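You operate a simulated robot arm through the tools that you are given. There is no shell and no other tool.

You run a simulated robot arm. Do the job below in one go: nothing can be reset, and whatever is moved stays where it is left.

Task
Set the controls near the top of the set-up table. At the end: the push switch is set to out; the drop switch is set to out; the gate switch is set to out; the fold switch is set to out; whatever was shut is shut again. Leave all else as you found it, and nothing knocked over.

It is judged by the outcome, as a careful person would: the job done as asked, and still so three seconds after it is handed in. It fails if anything else is knocked over, pushed out of place, dropped, spilled or broken. Flat cloth is picked up by pressing the open fingertips on it (5 to 10 N) and closing them slowly along it; thin cloth reads only 2 to 8 mm in the jaws.

Robot
A 7-joint arm with a two-finger parallel gripper, fixed in place. Base frame: the origin is at the foot of the arm, x ahead of it, y to its left, z up. Readings come in m, rad, newtons and seconds.
Its first joint turns from -2.897 to 2.897 rad. Payload 3.43 kg.
Tool frame: the origin (TCP) lies between the finger pads and is the grasp point; the fingertips stand 0.03 m ahead of it; z points along the fingers, y is the line along which they close. The gripper opens to 0.094 m. The fingers are 0.028 m wide and 0.01 m thick; the gripper's body (0.05 by 0.096 m) begins 0.055 m behind the TCP.
Orientation is that of the tool frame in the base frame, as [roll, pitch, yaw] about the fixed x, y, z axes, in that order (R = Rz(yaw) Ry(pitch) Rx(roll)). With the fingers straight down and closing along the base's y, the tool's x points along the base's -x, its y along +y and its z along -z.

Tools
- The arm moves only by the tool move_arm. Its argument "plan" is a list of rows, each a list of 6 numbers: the shift along the tool's x, y, z in units of 20 mm (1.0 is 20 mm), then the turn, a rotation vector about the tool's x, y, z in units of 5 degrees (1.0 is 5 degrees). In form: [[x, y, z, wx, wy, wz], ...]. A call has 1 to 20 rows; each row shifts and turns the commanded pose from where the row before left it, along the tool's axes as they then stand. "gripper" is the opening, from 0 (shut) to 1 (fully open), set as the call begins (left out, the last holds). A call with a number of a shift or a turn outside -1 to 1 is refused whole. Each row takes 0.2 s and may step no farther than 0.05 m and 0.15 rad from the row before; otherwise, or with a gripper value out of range, the whole call is refused. Where a pose cannot be reached the arm comes as near as it can. A force on the tool above 40 N (or 10 N above the force at the start of the call, whichever is more), or a blocked arm, ends the call early, and 0.2 s more pass. The fingers move at their own pace (about 0.045 m/s each) and stop on an object; they squeeze with about 37 N. The grip force told is the motor's: it shows also when the fingers shut on nothing. Time passes only in rows, and 0.2 s behind the last, so rows that do not move let the fingers close. It gives the time, the measured TCP pose, the force on the tool (base axes), the opening and the grip force at its end, in the units of the frame above (readings bear some noise), with the torque about the TCP (base axes, N m) and any sound that the robot's microphone picked up, and new pictures: "views" is both (left out), scene, wrist or none.
- Cameras (640 x 400 px; columns grow to the right, rows downward): "scene" is fixed at [0.0572, 0.6461, 1.6061]; the picture's right is [-0.50, -0.87, 0.00], its down [-0.68, 0.39, -0.62] and it looks along [0.53, -0.31, -0.79] (base axes); focal length 313 px, centre (320, 200). "wrist" rides on the gripper at [0.076, 0.014, -0.103] in the tool frame; the picture's right is [-0.18, 0.98, 0.00], its down [-0.75, -0.14, -0.64] and it looks along [-0.63, -0.12, 0.77] (tool axes); focal length 243 px, centre (320, 200).
- move_column(by): slides the trunk up (or, below 0, down) by that many m; the arm rides with it, the base frame stays. It gives what a move gives, with no picture.
- locate(camera, pixels): for up to 12 pixels [column, row] of the newest picture of that camera ("zoom" is the newest enlarged one), the place [x, y, z] in the base frame of the surface seen there, good to about 0.002 m, but the place of the scene camera against the robot may be out by one fixed shift of up to 0.012 m in any direction. No time passes.
- close_up(camera, box): a new picture of the part [left, top, right, bottom] of that camera's present view, enlarged. No time passes.
- job_done(): hands the job in; it is judged then, once.

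Leave the gripper open and the arm clear of the work at the hand-in unless told otherwise.

The tools are called as a command line: name --pt "numbers of a row" for each row, then --argument value for the rest, lists and objects as JSON in quotes. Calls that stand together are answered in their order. move_arm: Moves the arm, as the interface text tells. Its arguments: {"type":"object","properties":{"plan":{"type":"array","items":{"type":"array","items":{"type":"number"}}},"gripper":{"type":"number"},"views":{"type":"string","enum":["both","scene","wrist","none"]}},"required":["plan"]} The other tools are called the same way: move_column (by) slides the trunk up or down; locate (camera, pixels) gives the place of the surface under pixels of a picture; close_up (camera, box) takes an enlarged picture of a part of a camera's view; job_done () hands the job in.

At the start:

```text
clock: 0.0
eef_pos: [0.1513, 0.3319, 1.0959]
ee_rot: [-3.022, -0.066, 3.137]
force: [-1.0, 0.1, 0.2]
moment: [0.0, -0.01, 0.04]
grip_width: 0.0942
grip_force: 0.0
trunk travel left (down, up): [-0.425, 0.185]
```

scene: 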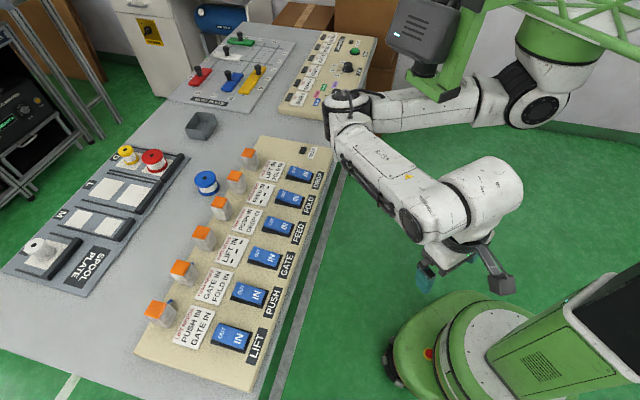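
wrist: 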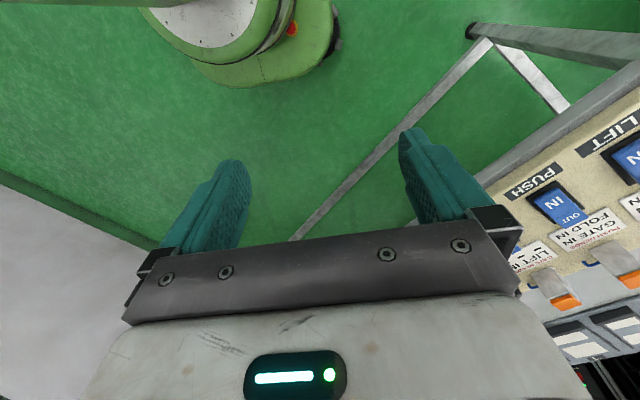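

I see a control panel with six blue rocker switches (LIFT, PUSH, GATE, FEED, FOLD, DROP), labels beside them, and orange/white items beyond. I will enlarge the panel to read the labels.

close_up --camera "scene" --box '[130, 250, 310, 390]'

close_up --camera "scene" --box '[190, 135, 345, 260]'

close_up --camera "scene" --box '[160, 0, 380, 140]'

```text
2.86 times, centred on (220, 320) of scene
```

zoom: 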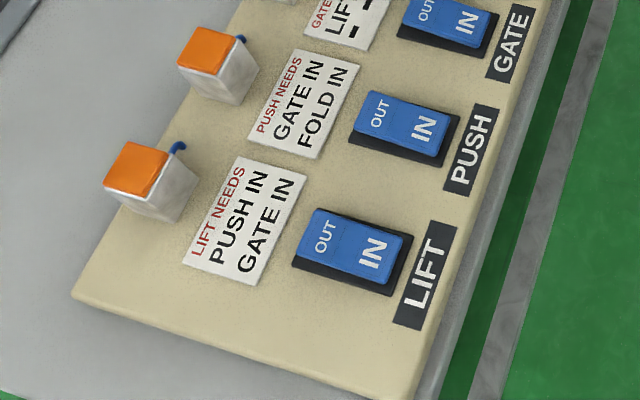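

```text
3.20 times, centred on (268, 198) of scene
```

zoom: 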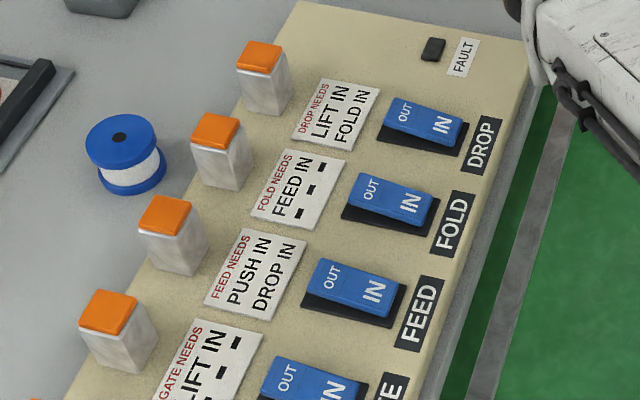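

```text
2.86 times, centred on (270, 70) of scene
```

zoom: 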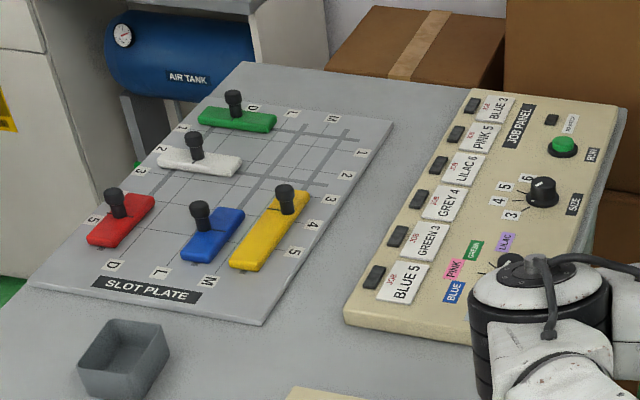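

The switches have interlock cards ("LIFT NEEDS PUSH IN, GATE IN" and so on). I need each rocker's present tilt, so I zoom in tighter.

close_up --camera "scene" --box '[200, 270, 290, 360]'

close_up --camera "scene" --box '[240, 205, 320, 275]'

close_up --camera "scene" --box '[260, 140, 340, 210]'

close_up --camera "scene" --box '[135, 250, 215, 330]'

close_up --camera "scene" --box '[180, 140, 270, 255]'

```text
4.44 times, centred on (245, 315) of scene
```

zoom: 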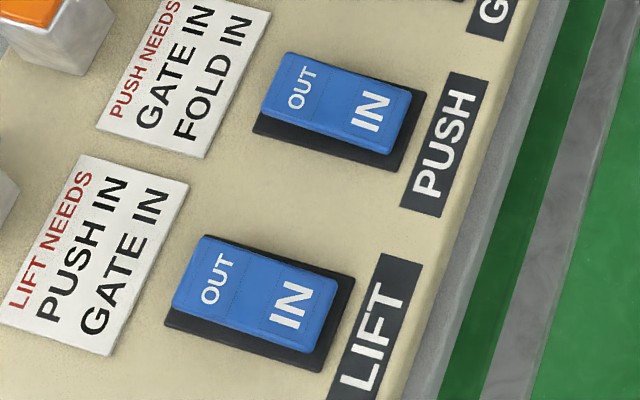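

```text
5.71 times, centred on (280, 240) of scene
```

zoom: 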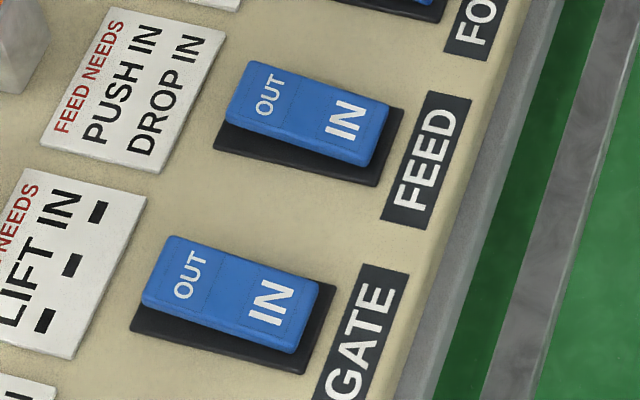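

```text
5.71 times, centred on (300, 175) of scene
```

zoom: 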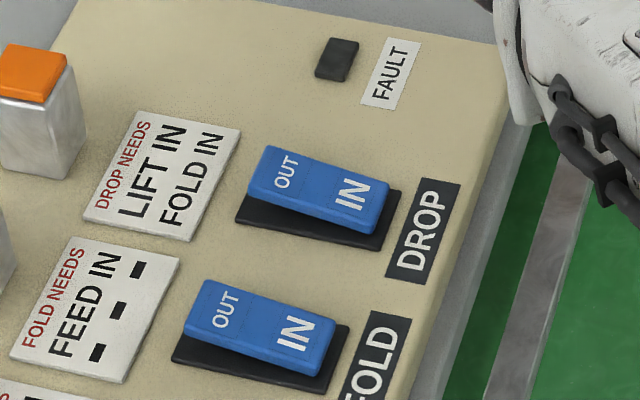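

```text
5.00 times, centred on (175, 290) of scene
```

zoom: 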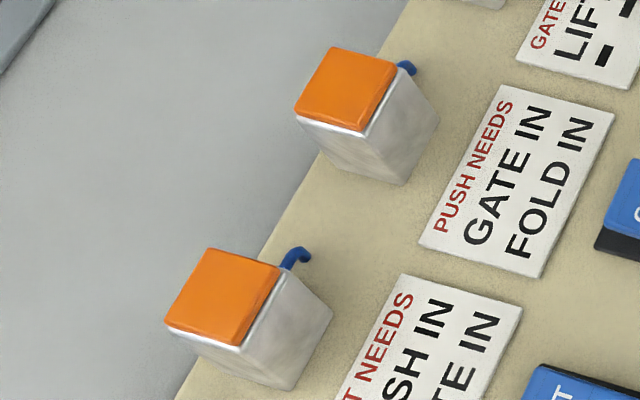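

```text
3.48 times, centred on (225, 198) of scene
```

zoom: 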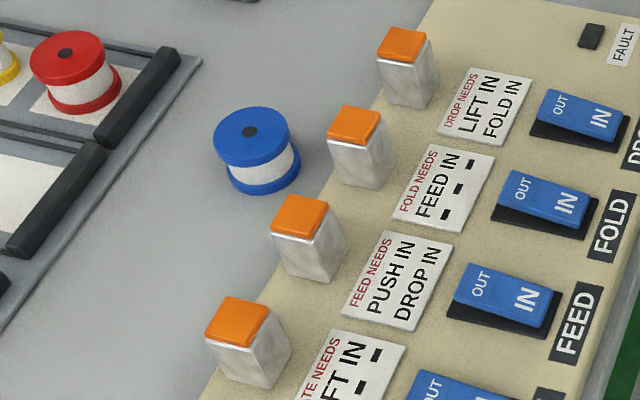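

The rockers seem to have their IN end pressed and the OUT end raised. I will check by locating the surface at both ends of each rocker (pixels in scene picture).

locate --camera "scene" --pixels '[[220, 332], [240, 339], [240, 289], [258, 296], [257, 252], [274, 259], [271, 221], [286, 229], [282, 196], [298, 203], [292, 169], [307, 176]]'

locate --camera "scene" --pixels '[[165, 345], [258, 345], [198, 328], [155, 309], [181, 268], [202, 233], [219, 202], [235, 176], [248, 153], [205, 182], [303, 150], [314, 153]]'

```text
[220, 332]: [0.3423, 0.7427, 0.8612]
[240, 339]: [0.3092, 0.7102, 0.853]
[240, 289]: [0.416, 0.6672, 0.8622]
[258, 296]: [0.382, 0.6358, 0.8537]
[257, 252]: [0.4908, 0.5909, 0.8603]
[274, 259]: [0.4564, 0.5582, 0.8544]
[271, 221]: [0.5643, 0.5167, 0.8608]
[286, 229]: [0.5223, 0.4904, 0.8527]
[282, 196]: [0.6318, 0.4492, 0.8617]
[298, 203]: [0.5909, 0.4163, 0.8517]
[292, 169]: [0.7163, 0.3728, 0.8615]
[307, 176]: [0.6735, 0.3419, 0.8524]
```

```text
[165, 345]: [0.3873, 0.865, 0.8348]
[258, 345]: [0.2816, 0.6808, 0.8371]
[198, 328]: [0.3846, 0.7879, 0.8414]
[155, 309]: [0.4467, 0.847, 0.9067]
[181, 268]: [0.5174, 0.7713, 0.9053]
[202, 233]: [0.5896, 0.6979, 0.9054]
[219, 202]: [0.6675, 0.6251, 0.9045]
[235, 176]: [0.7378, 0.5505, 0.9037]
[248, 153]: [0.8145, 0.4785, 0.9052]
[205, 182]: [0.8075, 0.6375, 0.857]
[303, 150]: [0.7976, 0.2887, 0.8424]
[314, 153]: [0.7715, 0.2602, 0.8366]
```

All six rockers lie with the OUT end high (about 0.861) and the IN end low (about 0.853), so all six are IN now. From the cards the order is PUSH and DROP first (they need GATE/FOLD/LIFT in), then GATE (needs LIFT in), then FOLD (needs FEED in). Before moving I check how high the arm's elbow is over the table, and look at the surroundings of the blue spool and pillars.

locate --camera "scene" --pixels '[[345, 110], [400, 110], [340, 150], [370, 160], [420, 200], [480, 190], [535, 60], [500, 285], [425, 275], [455, 80], [330, 100], [205, 125]]'

close_up --camera "wrist" --box '[480, 80, 640, 320]'

close_up --camera "scene" --box '[0, 130, 200, 300]'

```text
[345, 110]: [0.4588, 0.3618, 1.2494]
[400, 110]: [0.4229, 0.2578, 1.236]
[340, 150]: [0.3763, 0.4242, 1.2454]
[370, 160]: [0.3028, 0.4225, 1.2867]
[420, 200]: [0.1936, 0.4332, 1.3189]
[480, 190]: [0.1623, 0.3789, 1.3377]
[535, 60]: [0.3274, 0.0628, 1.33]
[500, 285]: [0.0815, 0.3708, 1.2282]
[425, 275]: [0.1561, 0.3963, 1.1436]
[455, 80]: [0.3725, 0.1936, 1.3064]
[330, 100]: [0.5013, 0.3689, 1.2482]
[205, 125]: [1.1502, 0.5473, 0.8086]
```

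```text
1.67 times, centred on (560, 200) of wrist
```

zoom: 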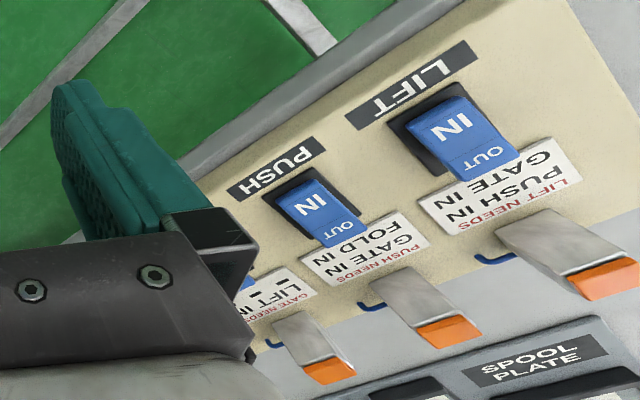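

```text
2.35 times, centred on (100, 215) of scene
```

zoom: 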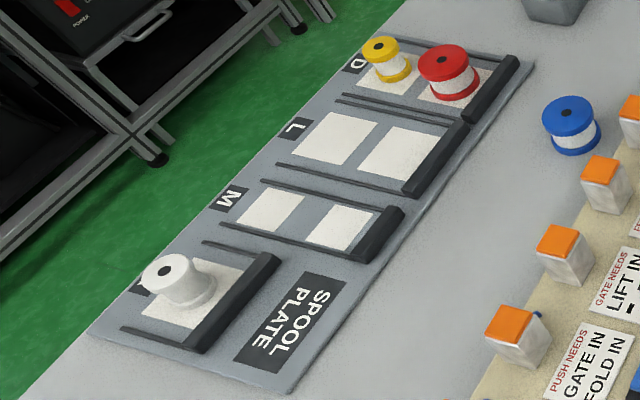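

The arm's elbow is about 0.4 m above the table, so there is room. First I level the tool (fingers straight down), turn it 45° so it lines up with the panel's row, and shut the gripper to press with closed fingertips.

move_arm --pt "0 0 0 -0.685 -0.38 0" --pt "0 0 0 -0.685 -0.38 0" --pt "0 0 0 0 0 -1" --pt "0 0 0 0 0 -1" --pt "0 0 0 0 0 -1" --pt "0 0 0 0 0 -1" --pt "0 0 0 0 0 -1" --pt "0 0 0 0 0 -1" --pt "0 0 0 0 0 -1" --pt "0 0 0 0 0 -1" --pt "0 0 0 0 0 -1" --pt "0 0 0 0 0 0" --gripper 0 --views "both"

```text
clock: 1.1
eef_pos: [0.1484, 0.3164, 1.0679]
ee_rot: [-3.029, -0.096, -2.971]
force: [0.0, 0.0, -1.0]
moment: [-0.04, -0.01, 0.02]
grip_width: 0.0
grip_force: 2.5
trunk travel left (down, up): [-0.425, 0.185]
stopped in row 5: the arm was blocked; the commanded pose is now the measured one
```

scene: 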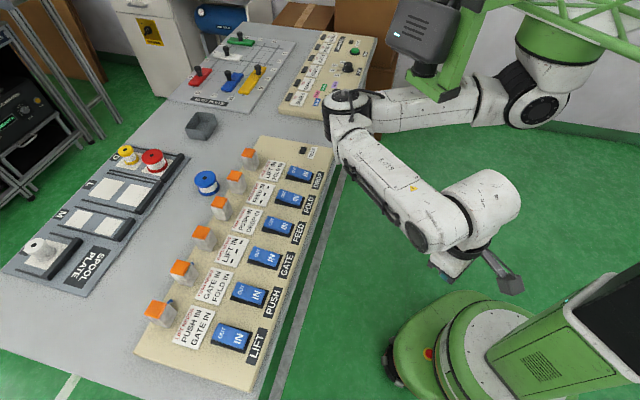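
wrist: 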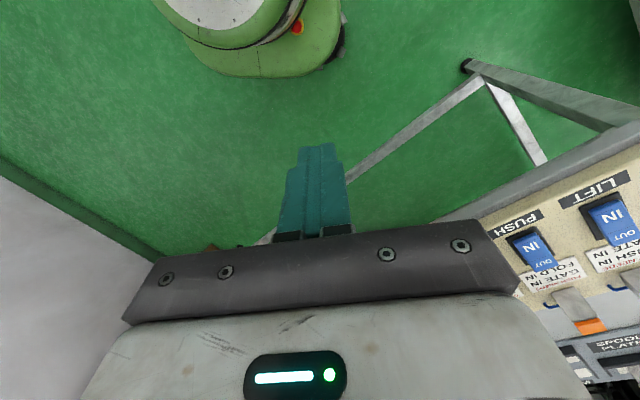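

The arm was blocked in the turn (likely a joint limit close to the base). I will keep this orientation and first move outward toward the panel at a safe height, then level later.

move_arm --pt "-0.89 0.826 -0.33 0 0 0" --pt "-0.89 0.826 -0.33 0 0 0" --pt "-0.89 0.826 -0.33 0 0 0" --pt "-0.89 0.826 -0.33 0 0 0" --pt "-0.89 0.826 -0.33 0 0 0" --pt "-0.89 0.826 -0.33 0 0 0" --pt "-0.89 0.826 -0.33 0 0 0" --pt "-0.89 0.826 -0.33 0 0 0" --pt "-0.89 0.826 -0.33 0 0 0" --pt "-0.89 0.826 -0.33 0 0 0" --views "both"

```text
clock: 2.4
eef_pos: [0.2026, 0.3969, 1.0449]
ee_rot: [-2.927, -0.199, -2.967]
force: [0.3, 0.5, 0.6]
moment: [0.01, -0.06, 0.01]
grip_width: 0.0
grip_force: 33.1
trunk travel left (down, up): [-0.425, 0.185]
stopped in row 6: the arm was blocked; the commanded pose is now the measured one
```

scene: 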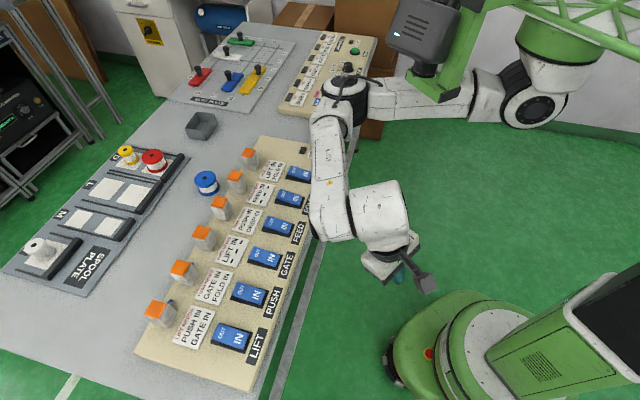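
wrist: 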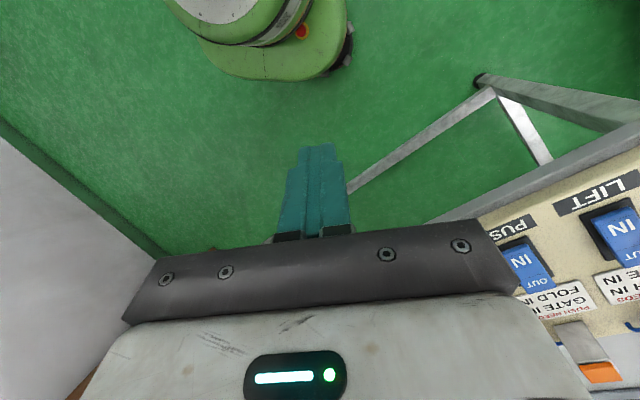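

Blocked again, with the tilt growing: a wrist joint is likely at its limit here. I look more closely at the arm to understand how it stands.

close_up --camera "scene" --box '[300, 0, 640, 210]'

close_up --camera "scene" --box '[300, 150, 640, 400]'

locate --camera "scene" --pixels '[[345, 90], [330, 150], [335, 220], [375, 200], [385, 240], [425, 285], [430, 100], [505, 100], [560, 55], [425, 40], [600, 330], [520, 350]]'

```text
1.88 times, centred on (470, 105) of scene
```

zoom: 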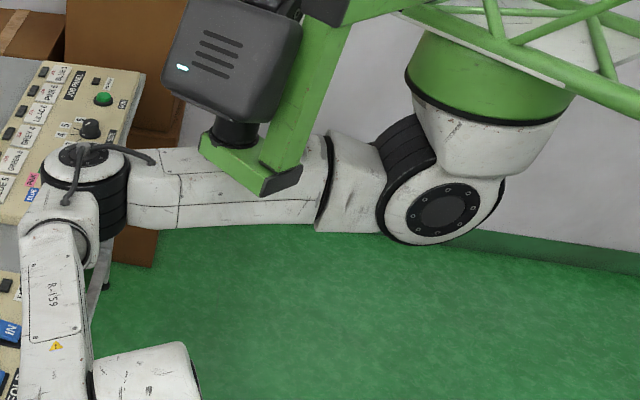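

```text
1.60 times, centred on (470, 275) of scene
```

zoom: 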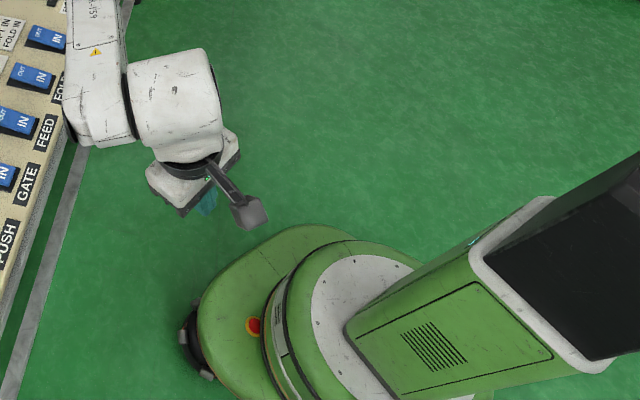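

```text
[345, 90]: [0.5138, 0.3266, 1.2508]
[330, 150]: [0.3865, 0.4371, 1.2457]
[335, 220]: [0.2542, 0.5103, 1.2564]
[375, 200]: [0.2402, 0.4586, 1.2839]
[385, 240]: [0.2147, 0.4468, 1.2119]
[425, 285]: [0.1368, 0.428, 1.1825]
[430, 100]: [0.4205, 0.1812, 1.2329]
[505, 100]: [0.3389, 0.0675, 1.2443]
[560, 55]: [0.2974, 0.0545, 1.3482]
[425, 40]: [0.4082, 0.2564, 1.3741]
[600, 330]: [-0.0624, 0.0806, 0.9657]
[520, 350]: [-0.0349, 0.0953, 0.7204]
```

I can't see any contact (force near zero), so this is a kinematic limit rather than a collision. I test small single motions to learn which directions are free: first a turn the other way about the tool's axis.

move_arm --pt "0 0 0 0 0 1" --pt "0 0 0 0 0 1" --pt "0 0 0 0 0 0" --views "none"

```text
clock: 3.2
eef_pos: [0.1998, 0.3936, 1.0387]
ee_rot: [-2.872, -0.18, 3.135]
force: [0.2, 0.2, -0.3]
moment: [0.0, -0.01, -0.02]
grip_width: 0.0
grip_force: 32.8
trunk travel left (down, up): [-0.425, 0.185]
```

The turn back works. Now I test levelling in small steps.

move_arm --pt "0 0 0 -0.8 0 0" --pt "0 0 0 -0.8 0 0" --pt "0 0 0 0 0 0" --views "none"

```text
clock: 4.2
eef_pos: [0.1888, 0.3832, 1.0292]
ee_rot: [-2.979, -0.201, -3.135]
force: [0.3, 0.1, 0.0]
moment: [0.03, 0.01, 0.02]
grip_width: 0.0
grip_force: 33.0
trunk travel left (down, up): [-0.425, 0.185]
stopped in row 3: the arm was blocked; the commanded pose is now the measured one
```

Levelling makes the tool sink toward the base, so the arm seems to want to be lower relative to its trunk. The space below here (in front of the table edge) is free, so I test moving straight down 0.08 m.

move_arm --pt "-0.2 0.159 0.967 0 0 0" --pt "-0.2 0.159 0.967 0 0 0" --pt "-0.2 0.159 0.967 0 0 0" --pt "-0.2 0.159 0.967 0 0 0" --pt "0 0 0 0 0 0" --views "scene"

```text
clock: 5.4
eef_pos: [0.1888, 0.3855, 0.949]
ee_rot: [-2.981, -0.198, -3.131]
force: [0.0, 0.3, 0.1]
moment: [0.01, 0.0, 0.0]
grip_width: 0.0001
grip_force: 33.1
trunk travel left (down, up): [-0.425, 0.185]
```

scene: 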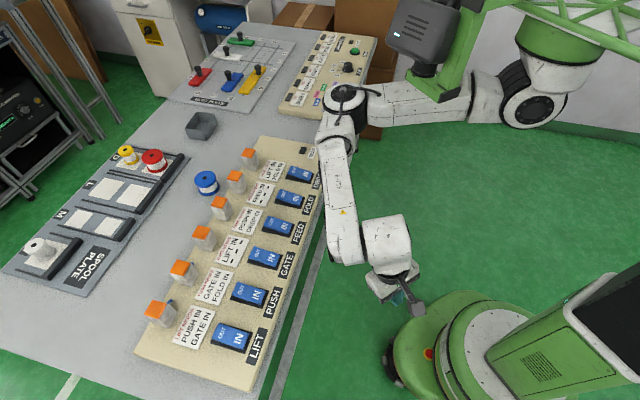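

Moving down tracked exactly. So lower relative to the trunk is good; now I level the tool here.

move_arm --pt "0 0 0 -0.454 -0.57 0" --pt "0 0 0 -0.454 -0.57 0" --pt "0 0 0 -0.454 -0.57 0" --pt "0 0 0 -0.454 -0.57 0" --pt "0 0 0 0 0 0" --views "none"

move_column --by 0.15

```text
clock: 6.6
eef_pos: [0.1895, 0.3757, 0.9367]
ee_rot: [-3.099, -0.032, 3.14]
force: [0.7, -0.1, -0.4]
moment: [0.03, 0.0, 0.01]
grip_width: 0.0003
grip_force: 33.3
trunk travel left (down, up): [-0.425, 0.185]
```

```text
clock: 8.3
eef_pos: [0.1863, 0.3738, 1.0876]
ee_rot: [-3.096, -0.033, -3.134]
force: [-0.4, -0.7, 1.0]
moment: [-0.02, -0.03, 0.02]
grip_width: 0.0
grip_force: 33.2
trunk travel left (down, up): [-0.575, 0.035]
```

The trunk is up 0.15 m and the tool is nearly level. Now I move outward toward PUSH, coming down to about z 1.02 (fingertips ~0.99, pillars top ~0.905), finishing the levelling.

move_arm --pt "-0.786 0.95 0.28 0 0 0" --pt "-0.786 0.95 0.28 0 0 0" --pt "-0.786 0.95 0.28 0 0 0" --pt "-0.786 0.95 0.28 0 0 0" --pt "-0.786 0.95 0.28 0 0 0" --pt "-0.786 0.95 0.28 0 0 0" --pt "-0.786 0.95 0.28 0 0 0" --pt "-0.786 0.95 0.28 0 0 0" --pt "-0.786 0.95 0.28 0 0 0" --pt "-0.786 0.95 0.28 0 0 0" --pt "0 0 0 -0.26 -0.19 0" --pt "0 0 0 -0.26 -0.19 0" --pt "0 0 0 0 0 0" --views "both"

```text
clock: 11.1
eef_pos: [0.3406, 0.5783, 1.0423]
ee_rot: [3.097, 0.033, -3.117]
force: [0.5, -0.4, 0.0]
moment: [-0.01, -0.02, 0.01]
grip_width: 0.0
grip_force: 32.5
trunk travel left (down, up): [-0.575, 0.035]
```

scene: 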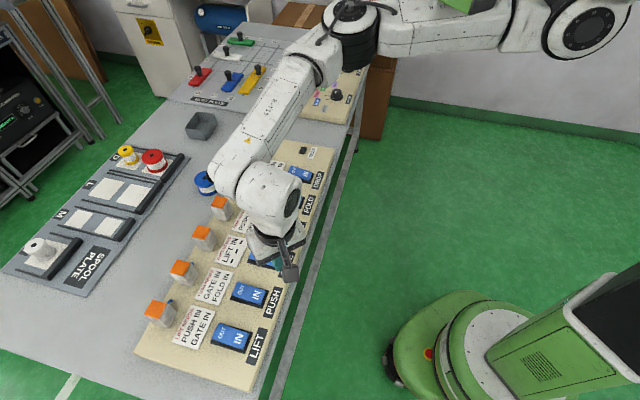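
wrist: 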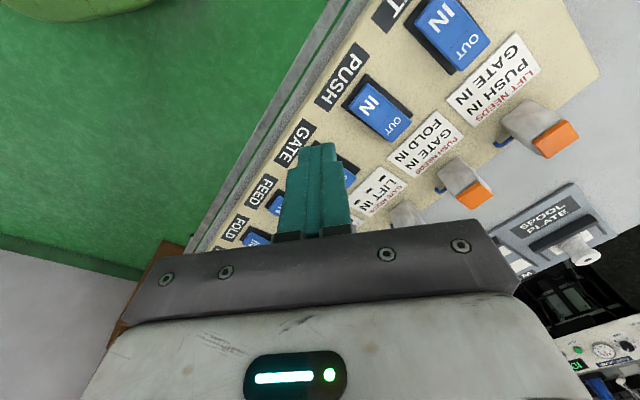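

Tracking is good now. I undo the small over-levelling, then take the PUSH rocker's exact place from the wrist camera (its OUT end shows near (395,125)).

move_arm --pt "0 0 0 0.26 0.19 0" --pt "0 0 0 0.26 0.19 0" --pt "0 0 0 0 0 0" --pt "0 0 0 0 0 0" --views "wrist"

close_up --camera "wrist" --box '[320, 40, 460, 180]'

```text
clock: 12.1
eef_pos: [0.3402, 0.5781, 1.0438]
ee_rot: [3.14, -0.001, -3.119]
force: [-0.9, -1.0, -0.1]
moment: [0.05, 0.03, 0.02]
grip_width: 0.0
grip_force: 33.2
trunk travel left (down, up): [-0.575, 0.035]
```

wrist: 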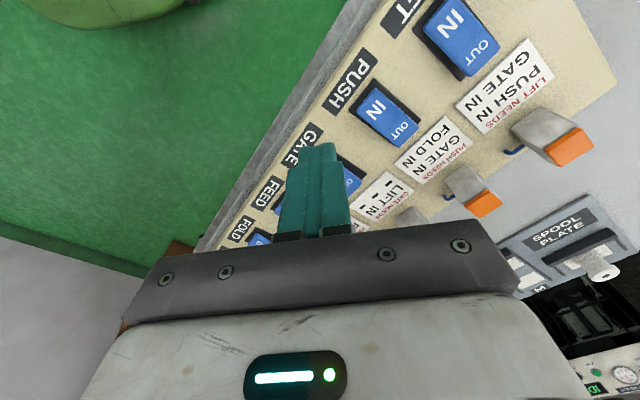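

```text
2.86 times, centred on (390, 110) of wrist
```

zoom: 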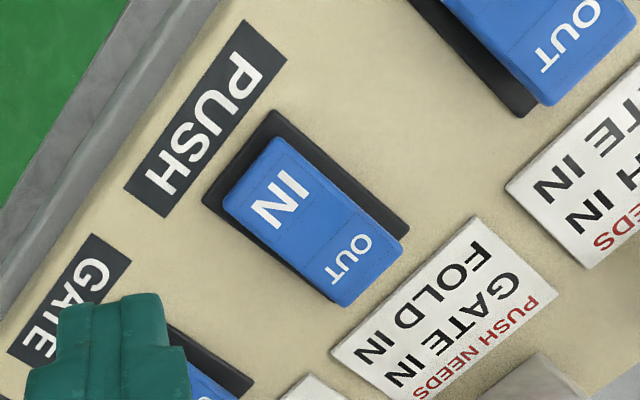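

The tool is level. I locate points on the PUSH rocker in the enlarged wrist picture: OUT text (350,258), IN text (280,200), the far edge midpoint (372,275), near edge (245,180), centre (315,230), and the plate/panel around it.

locate --camera "zoom" --pixels '[[350, 258], [280, 200], [372, 275], [250, 178], [315, 230], [340, 290], [395, 235], [232, 205], [280, 145], [330, 340], [420, 200], [210, 250]]'

locate --camera "wrist" --pixels '[[404, 130], [372, 110], [485, 47], [450, 22], [555, 148], [470, 190]]'

```text
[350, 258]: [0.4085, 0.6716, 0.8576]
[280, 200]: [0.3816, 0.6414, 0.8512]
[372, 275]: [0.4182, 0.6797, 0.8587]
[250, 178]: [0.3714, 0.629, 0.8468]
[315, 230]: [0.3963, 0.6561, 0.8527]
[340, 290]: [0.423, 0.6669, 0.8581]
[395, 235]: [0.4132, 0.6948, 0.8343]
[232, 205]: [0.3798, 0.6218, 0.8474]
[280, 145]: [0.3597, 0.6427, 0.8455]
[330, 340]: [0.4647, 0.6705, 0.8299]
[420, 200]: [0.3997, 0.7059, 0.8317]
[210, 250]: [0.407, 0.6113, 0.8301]
```

```text
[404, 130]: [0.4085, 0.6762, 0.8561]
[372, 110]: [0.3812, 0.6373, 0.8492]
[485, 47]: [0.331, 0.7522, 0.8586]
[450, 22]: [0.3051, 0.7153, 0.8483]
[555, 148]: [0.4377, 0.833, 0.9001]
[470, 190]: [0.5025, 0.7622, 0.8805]
```

PUSH rocker runs from about (0.371,0.629) to (0.420,0.682); its OUT end is near (0.412,0.675) at z 0.858. I move above that point and come down to fingertip height about 0.93.

move_arm --pt "-0.742 0.954 0 0 0 0" --pt "-0.742 0.954 0 0 0 0" --pt "-0.742 0.954 0 0 0 0" --pt "-0.742 0.954 0 0 0 0" --pt "-0.742 0.954 0 0 0 0" --pt "0 0 1 0 0 0" --pt "0 0 1 0 0 0" --pt "0 0 1 0 0 0" --pt "0 0 1 0 0 0" --pt "0 0 0 0 0 0" --pt "0 0 0 0 0 0" --views "both"

```text
clock: 14.5
eef_pos: [0.4115, 0.672, 0.9822]
ee_rot: [3.141, -0.002, -3.114]
force: [-0.4, 0.3, 0.5]
moment: [-0.01, 0.01, 0.01]
grip_width: 0.0
grip_force: 33.0
out of reach, approached as far as the arm can: row 8, 9
trunk travel left (down, up): [-0.575, 0.035]
```

scene: 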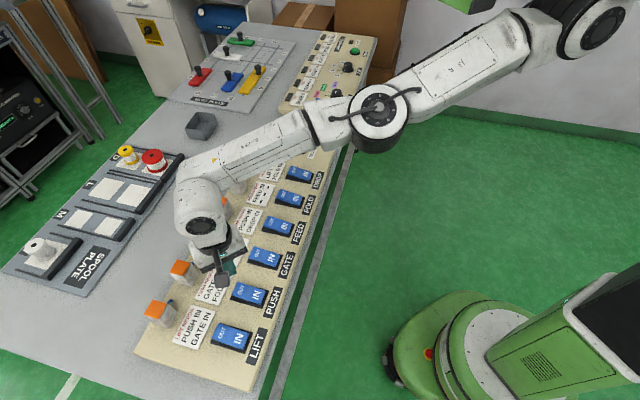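
wrist: 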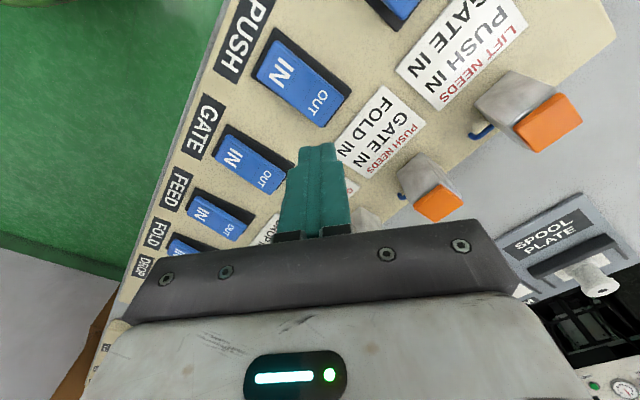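

The trunk is now a little high for this reach. I'm directly above PUSH's OUT end (TCP 0.982). I lower the trunk by 0.05 m, which keeps the fingertips still above 0.88.

move_column --by -0.05

```text
clock: 15.4
eef_pos: [0.4125, 0.6718, 0.932]
ee_rot: [-3.141, -0.002, -3.116]
force: [-0.2, -0.4, 0.9]
moment: [-0.01, 0.02, 0.04]
grip_width: 0.0
grip_force: 33.1
trunk travel left (down, up): [-0.525, 0.085]
```

The arm still sits at its low limit relative to the trunk, so I raise the arm 0.08 m first, then I'll lower the trunk, to leave arm travel for the press.

move_arm --pt "0 0 -1 0 0 0" --pt "0 0 -1 0 0 0" --pt "0 0 -1 0 0 0" --pt "0 0 -1 0 0 0" --pt "0 0 0 0 0 0" --views "none"

```text
clock: 16.6
eef_pos: [0.4111, 0.6719, 1.0131]
ee_rot: [3.142, -0.001, -3.118]
force: [-0.3, -0.4, 0.0]
moment: [0.0, 0.02, 0.02]
grip_width: 0.0
grip_force: 33.1
trunk travel left (down, up): [-0.525, 0.085]
```

TCP is at 1.013. I lower the trunk 0.10 m to bring the fingertips to about 0.883, 25 mm above the rocker.

move_column --by -0.1

close_up --camera "scene" --box '[150, 190, 310, 310]'

close_up --camera "wrist" --box '[200, 20, 460, 200]'

```text
clock: 18.0
eef_pos: [0.4123, 0.6719, 0.9111]
ee_rot: [-3.141, -0.002, -3.114]
force: [-0.1, -0.4, -0.1]
moment: [0.01, -0.04, -0.01]
grip_width: 0.0001
grip_force: 32.9
trunk travel left (down, up): [-0.425, 0.185]
```

```text
3.33 times, centred on (230, 250) of scene
```

zoom: 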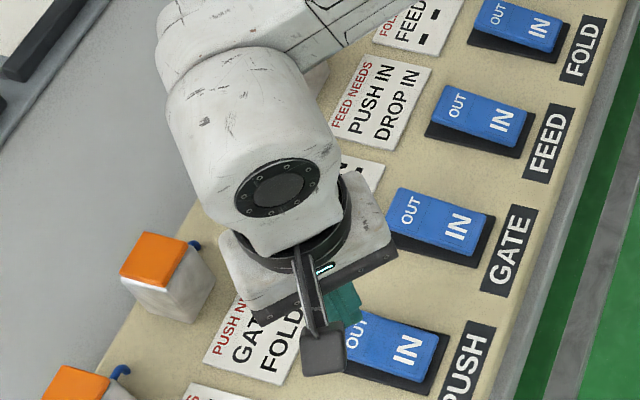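

```text
2.22 times, centred on (330, 110) of wrist
```

zoom: 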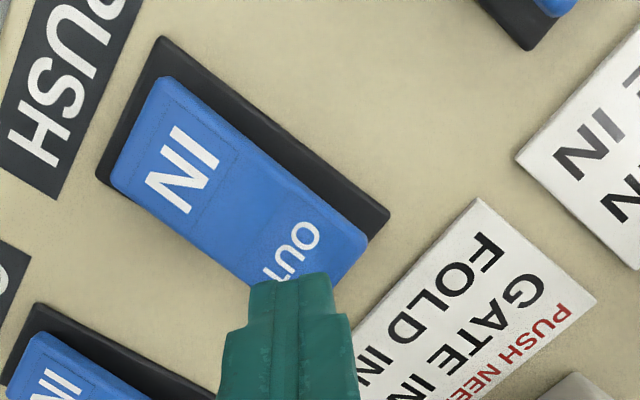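

The fingertips are right above the OUT end of PUSH. I press down: 20 mm, then small steps to a fingertip height of about 0.848.

move_arm --pt "0 0 1 0 0 0" --pt "0 0 0.25 0 0 0" --pt "0 0 0.25 0 0 0" --pt "0 0 0.2 0 0 0" --pt "0 0 0 0 0 0" --views "both"

```text
clock: 19.2
eef_pos: [0.4127, 0.6729, 0.8808]
ee_rot: [3.139, -0.001, -3.116]
force: [2.9, -5.1, 31.1]
moment: [-0.46, 0.3, 0.09]
grip_width: 0.0001
grip_force: 33.4
trunk travel left (down, up): [-0.425, 0.185]
```

scene: 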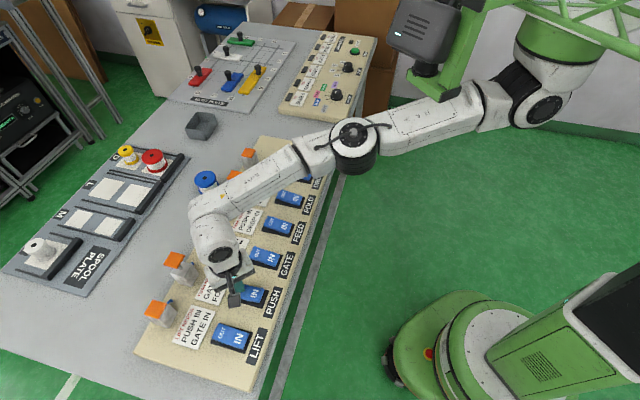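
wrist: 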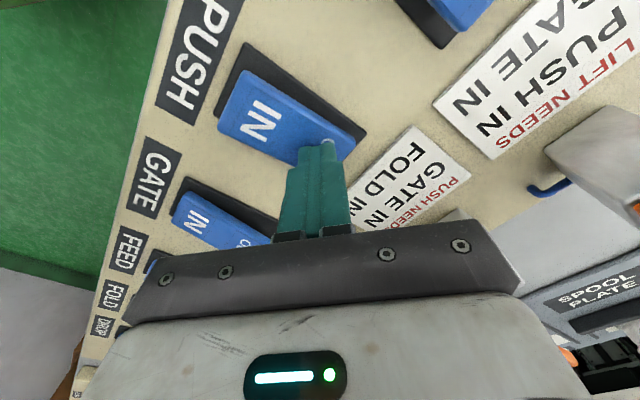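

Pressing at 31 N with fingertips at 0.851. I check whether the rocker went over and what the PUSH pillar did.

close_up --camera "scene" --box '[130, 230, 290, 350]'

close_up --camera "wrist" --box '[200, 20, 460, 200]'

```text
3.33 times, centred on (210, 290) of scene
```

zoom: 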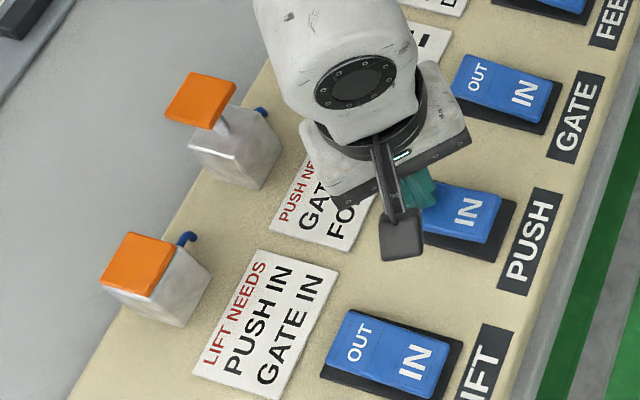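

```text
2.22 times, centred on (330, 110) of wrist
```

zoom: 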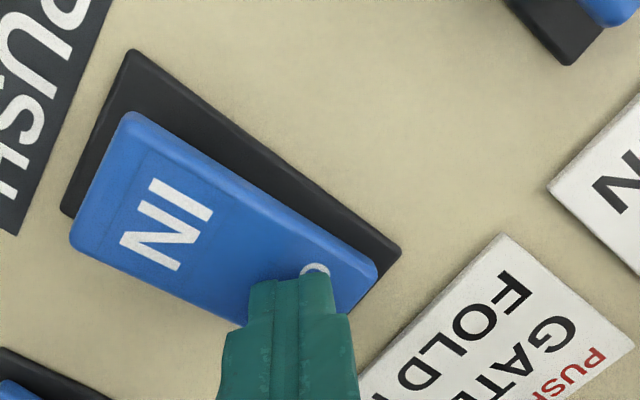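

PUSH flipped and its orange piston rose straight up (so pistons go up, not toward the spool). I lift off 0.07 m and check the result and the FAULT lamp.

move_arm --pt "0 0 -0.5 0 0 0" --pt "0 0 -1 0 0 0" --pt "0 0 -1 0 0 0" --pt "0 0 -1 0 0 0" --pt "0 0 0 0 0 0" --views "both"

close_up --camera "wrist" --box '[200, 20, 460, 200]'

close_up --camera "scene" --box '[130, 130, 340, 350]'

```text
clock: 20.6
eef_pos: [0.3993, 0.6622, 0.924]
ee_rot: [-3.11, -0.012, -3.098]
force: [-0.4, -0.5, 0.4]
moment: [-0.03, 0.02, 0.01]
grip_width: 0.0001
grip_force: 33.2
trunk travel left (down, up): [-0.425, 0.185]
stopped in row 5: the arm was blocked; the commanded pose is now the measured one
```

scene: 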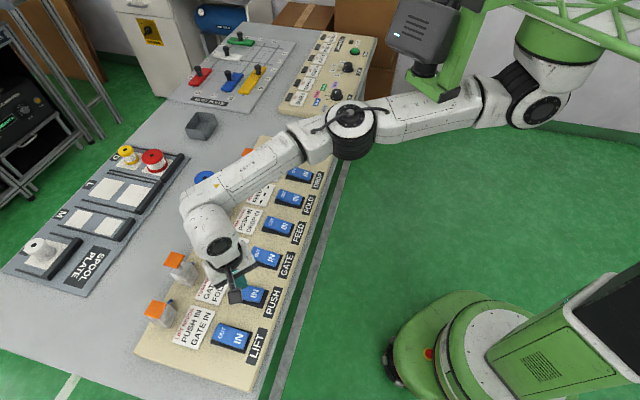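
wrist: 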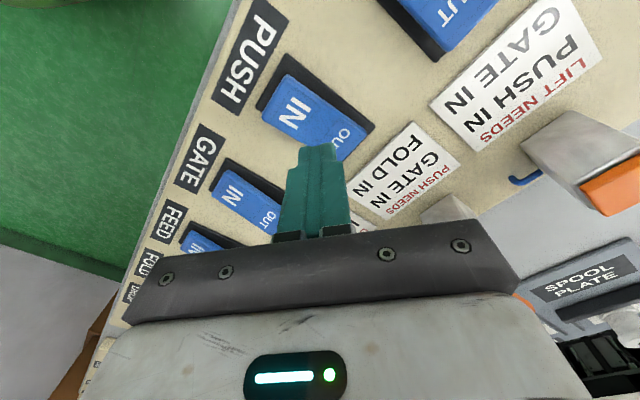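

```text
2.22 times, centred on (330, 110) of wrist
```

zoom: 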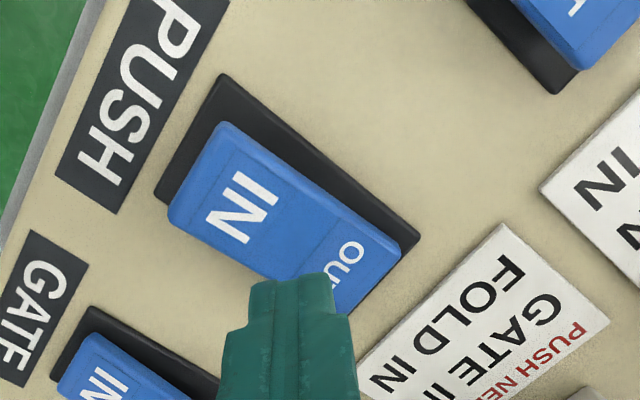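

```text
1.82 times, centred on (235, 240) of scene
```

zoom: 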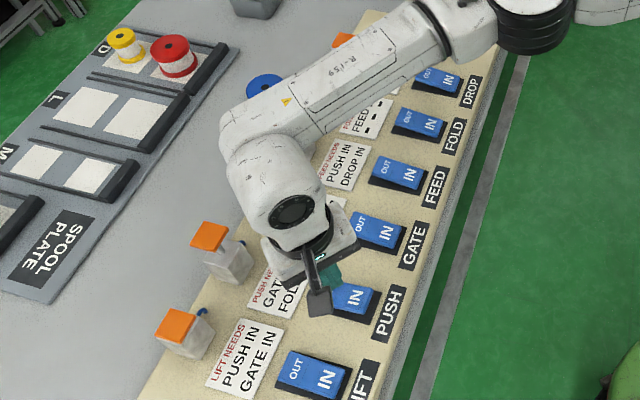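

The arm's own upward range is short here, so I'll use the trunk for lifting. First I check the PUSH rocker heights in the wrist view (IN text (295,112), OUT text (345,135)) and the extended cap.

locate --camera "wrist" --pixels '[[295, 112], [345, 137], [285, 90], [355, 145], [230, 195], [265, 220]]'

locate --camera "scene" --pixels '[[176, 260], [157, 309], [250, 296], [303, 151]]'

move_column --by 0.06

```text
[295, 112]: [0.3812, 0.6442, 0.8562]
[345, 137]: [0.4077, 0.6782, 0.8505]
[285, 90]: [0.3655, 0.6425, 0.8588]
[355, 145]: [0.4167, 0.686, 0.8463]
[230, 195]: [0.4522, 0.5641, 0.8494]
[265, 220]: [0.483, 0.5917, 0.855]
```

```text
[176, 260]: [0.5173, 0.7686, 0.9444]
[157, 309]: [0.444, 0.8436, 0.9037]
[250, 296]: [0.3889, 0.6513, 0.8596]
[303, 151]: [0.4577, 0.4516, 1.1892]
```

```text
clock: 21.6
eef_pos: [0.3995, 0.6628, 0.9837]
ee_rot: [-3.107, -0.013, -3.099]
force: [-0.1, 0.9, 0.0]
moment: [-0.03, -0.01, -0.03]
grip_width: 0.0003
grip_force: 32.9
trunk travel left (down, up): [-0.485, 0.125]
```

PUSH is latched OUT (IN end 0.857, OUT end 0.848). Now DROP: I level the tool, drop 30 mm into mid arm range (fingertips ~0.92, rockers ≤0.862), and travel along the row to above DROP's OUT end, about (0.710,0.379).

move_arm --pt "0 0 0.75 -0.2 -0.075 0" --pt "0 0 0.75 -0.2 -0.075 0" --pt "-0.932 -0.928 0 0 0 0" --pt "-0.932 -0.928 0 0 0 0" --pt "-0.932 -0.928 0 0 0 0" --pt "-0.932 -0.928 0 0 0 0" --pt "-0.932 -0.928 0 0 0 0" --pt "-0.932 -0.928 0 0 0 0" --pt "-0.932 -0.928 0 0 0 0" --pt "-0.932 -0.928 0 0 0 0" --pt "0 0 0 0 0 0" --views "scene"

```text
clock: 24.0
eef_pos: [0.5538, 0.5204, 0.9555]
ee_rot: [3.136, 0.001, -3.099]
force: [0.1, 0.5, -0.3]
moment: [0.01, -0.02, 0.01]
grip_width: 0.0
grip_force: 33.5
trunk travel left (down, up): [-0.485, 0.125]
```

scene: 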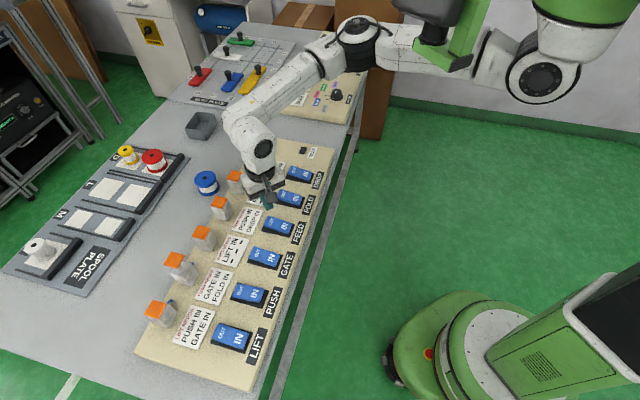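

All clear and tracking. I continue the other half to above DROP.

move_arm --pt "-0.932 -0.928 0 0 0 0" --pt "-0.932 -0.928 0 0 0 0" --pt "-0.932 -0.928 0 0 0 0" --pt "-0.932 -0.928 0 0 0 0" --pt "-0.932 -0.928 0 0 0 0" --pt "-0.932 -0.928 0 0 0 0" --pt "-0.932 -0.928 0 0 0 0" --pt "-0.932 -0.928 0 0 0 0" --pt "0 0 0 0 0 0" --pt "0 0 0 0 0 0" --views "both"

close_up --camera "wrist" --box '[200, 20, 460, 200]'

```text
clock: 26.2
eef_pos: [0.7091, 0.3783, 0.9555]
ee_rot: [3.136, 0.001, -3.1]
force: [-0.3, 0.0, 0.2]
moment: [0.01, 0.02, 0.01]
grip_width: 0.0
grip_force: 33.3
trunk travel left (down, up): [-0.485, 0.125]
```

scene: 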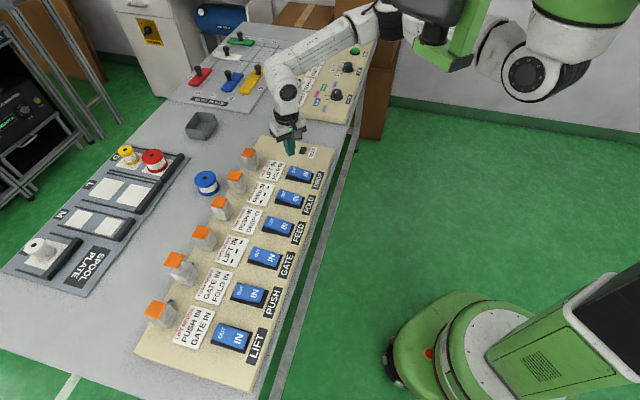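
wrist: 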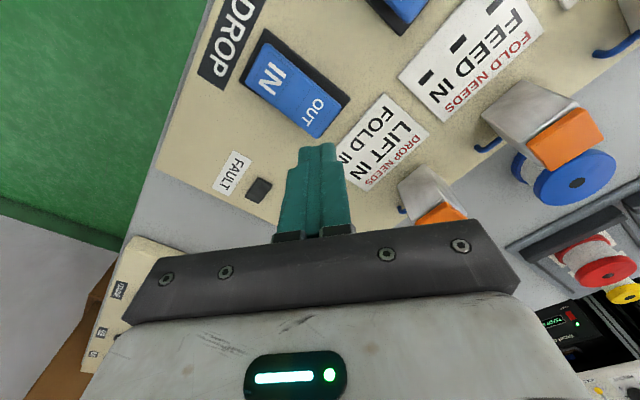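

```text
2.22 times, centred on (330, 110) of wrist
```

zoom: 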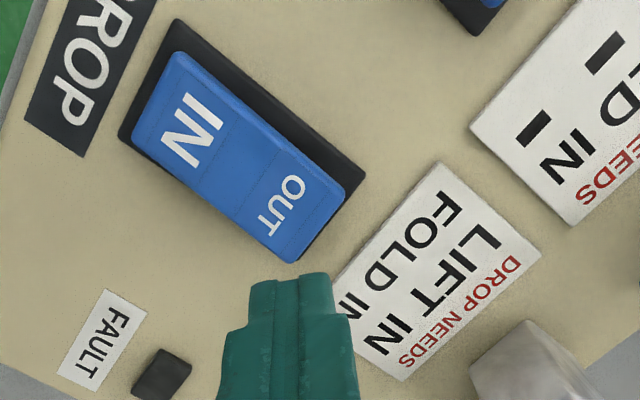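

DROP is in view. I locate its OUT text (285,205), centre (240,155), IN text (190,130), OUT end midpoint (315,225) in the enlarged picture.

locate --camera "zoom" --pixels '[[285, 205], [240, 155], [190, 130], [315, 225], [155, 85], [290, 255], [335, 185]]'

```text
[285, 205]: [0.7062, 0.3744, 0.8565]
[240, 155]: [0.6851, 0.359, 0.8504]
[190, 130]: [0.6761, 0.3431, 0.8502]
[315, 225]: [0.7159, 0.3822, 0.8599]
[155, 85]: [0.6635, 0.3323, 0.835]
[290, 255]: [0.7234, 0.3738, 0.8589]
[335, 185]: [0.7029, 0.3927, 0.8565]
```

I shift 3 mm inward and lower the trunk 0.05 m (fingertips to about 0.875, above the 0.860 rocker end).

move_arm --pt "0.1 -0.15 0 0 0 0" --pt "0 0 0 0 0 0" --views "none"

move_column --by -0.05

move_arm --pt "0 0 0.5 0 0 0" --pt "0 0 0.3 0 0 0" --pt "0 0 0.3 0 0 0" --pt "0 0 0.2 0 0 0" --pt "0 0 0.15 0 0 0" --pt "0 0 0 0 0 0" --views "both"

```text
clock: 26.8
eef_pos: [0.7084, 0.3746, 0.9563]
ee_rot: [3.136, 0.003, -3.101]
force: [-0.5, 0.3, 0.2]
moment: [0.0, 0.01, 0.03]
grip_width: 0.0
grip_force: 33.1
trunk travel left (down, up): [-0.485, 0.125]
```

```text
clock: 27.7
eef_pos: [0.708, 0.3761, 0.906]
ee_rot: [3.136, 0.001, -3.099]
force: [0.3, 0.3, 0.1]
moment: [0.01, 0.02, 0.03]
grip_width: 0.0002
grip_force: 32.9
trunk travel left (down, up): [-0.435, 0.175]
```

```text
clock: 29.1
eef_pos: [0.7069, 0.3748, 0.8806]
ee_rot: [3.135, 0.005, -3.102]
force: [-3.8, -8.8, 17.6]
moment: [-0.43, 0.37, 0.08]
grip_width: 0.0001
grip_force: 32.7
trunk travel left (down, up): [-0.435, 0.175]
stopped in row 6: the force on the tool passed its limit at 42 N (the readings are from after the stop); the commanded pose is now the measured one
```

scene: 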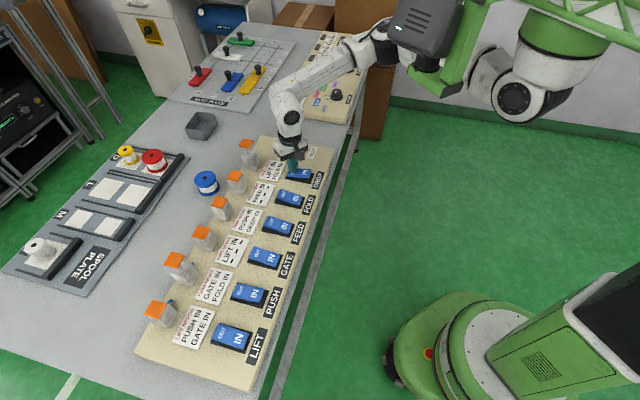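
wrist: 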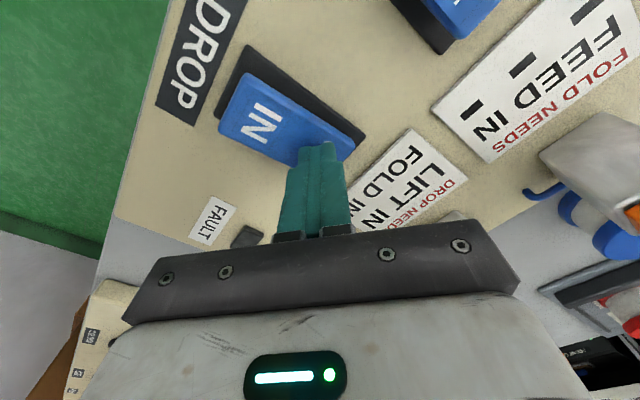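

DROP is pressed fully (force stop at 42 N with fingertips at 0.851) and its orange cap rose at (247,147). I lift off with the trunk by 0.06 m.

move_column --by 0.06

close_up --camera "wrist" --box '[200, 20, 460, 200]'

close_up --camera "scene" --box '[190, 120, 350, 260]'

```text
clock: 30.1
eef_pos: [0.7084, 0.3757, 0.939]
ee_rot: [3.135, 0.005, -3.103]
force: [-0.8, 0.8, 0.0]
moment: [0.0, -0.03, 0.03]
grip_width: 0.0
grip_force: 33.1
trunk travel left (down, up): [-0.495, 0.115]
```

```text
2.22 times, centred on (330, 110) of wrist
```

zoom: 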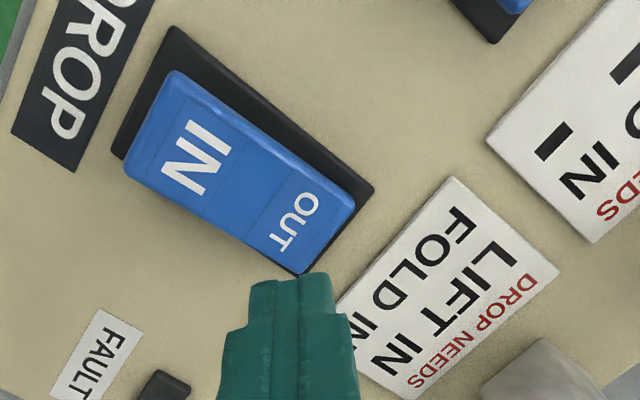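

```text
2.86 times, centred on (270, 190) of scene
```

zoom: 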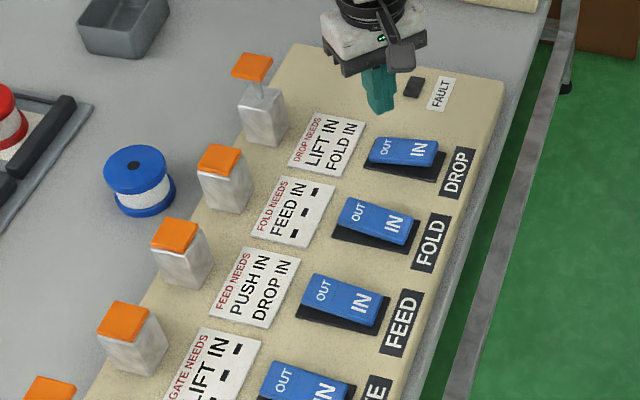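

DROP is out (cap up, FAULT lamp dark). Next FOLD (needs FEED IN, which holds): one pitch along the row, about (-0.0745,+0.0743), to about (0.634,0.450), fingertips at 0.91.

move_arm --pt "0.895 0.964 0 0 0 0" --pt "0.895 0.964 0 0 0 0" --pt "0.895 0.964 0 0 0 0" --pt "0.895 0.964 0 0 0 0" --pt "0 0 0 0 0 0" --pt "0 0 0 0 0 0" --views "both"

close_up --camera "wrist" --box '[200, 20, 460, 200]'

```text
clock: 31.5
eef_pos: [0.6339, 0.4511, 0.9398]
ee_rot: [3.135, 0.004, -3.102]
force: [-0.5, 0.3, 0.0]
moment: [0.0, 0.01, 0.0]
grip_width: 0.0
grip_force: 32.8
trunk travel left (down, up): [-0.495, 0.115]
```

scene: 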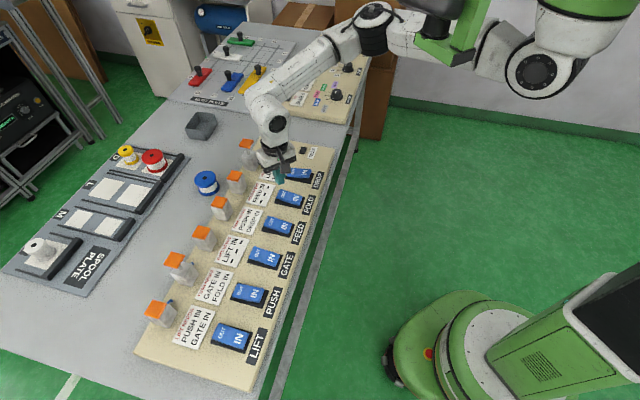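
wrist: 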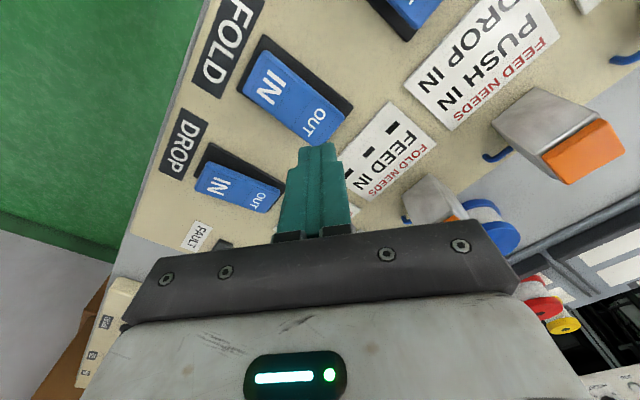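

```text
2.22 times, centred on (330, 110) of wrist
```

zoom: 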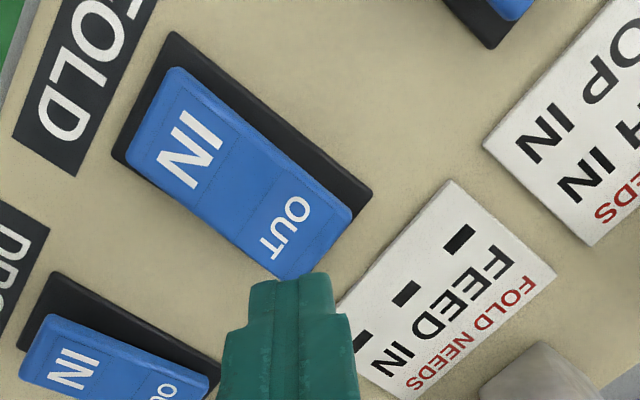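

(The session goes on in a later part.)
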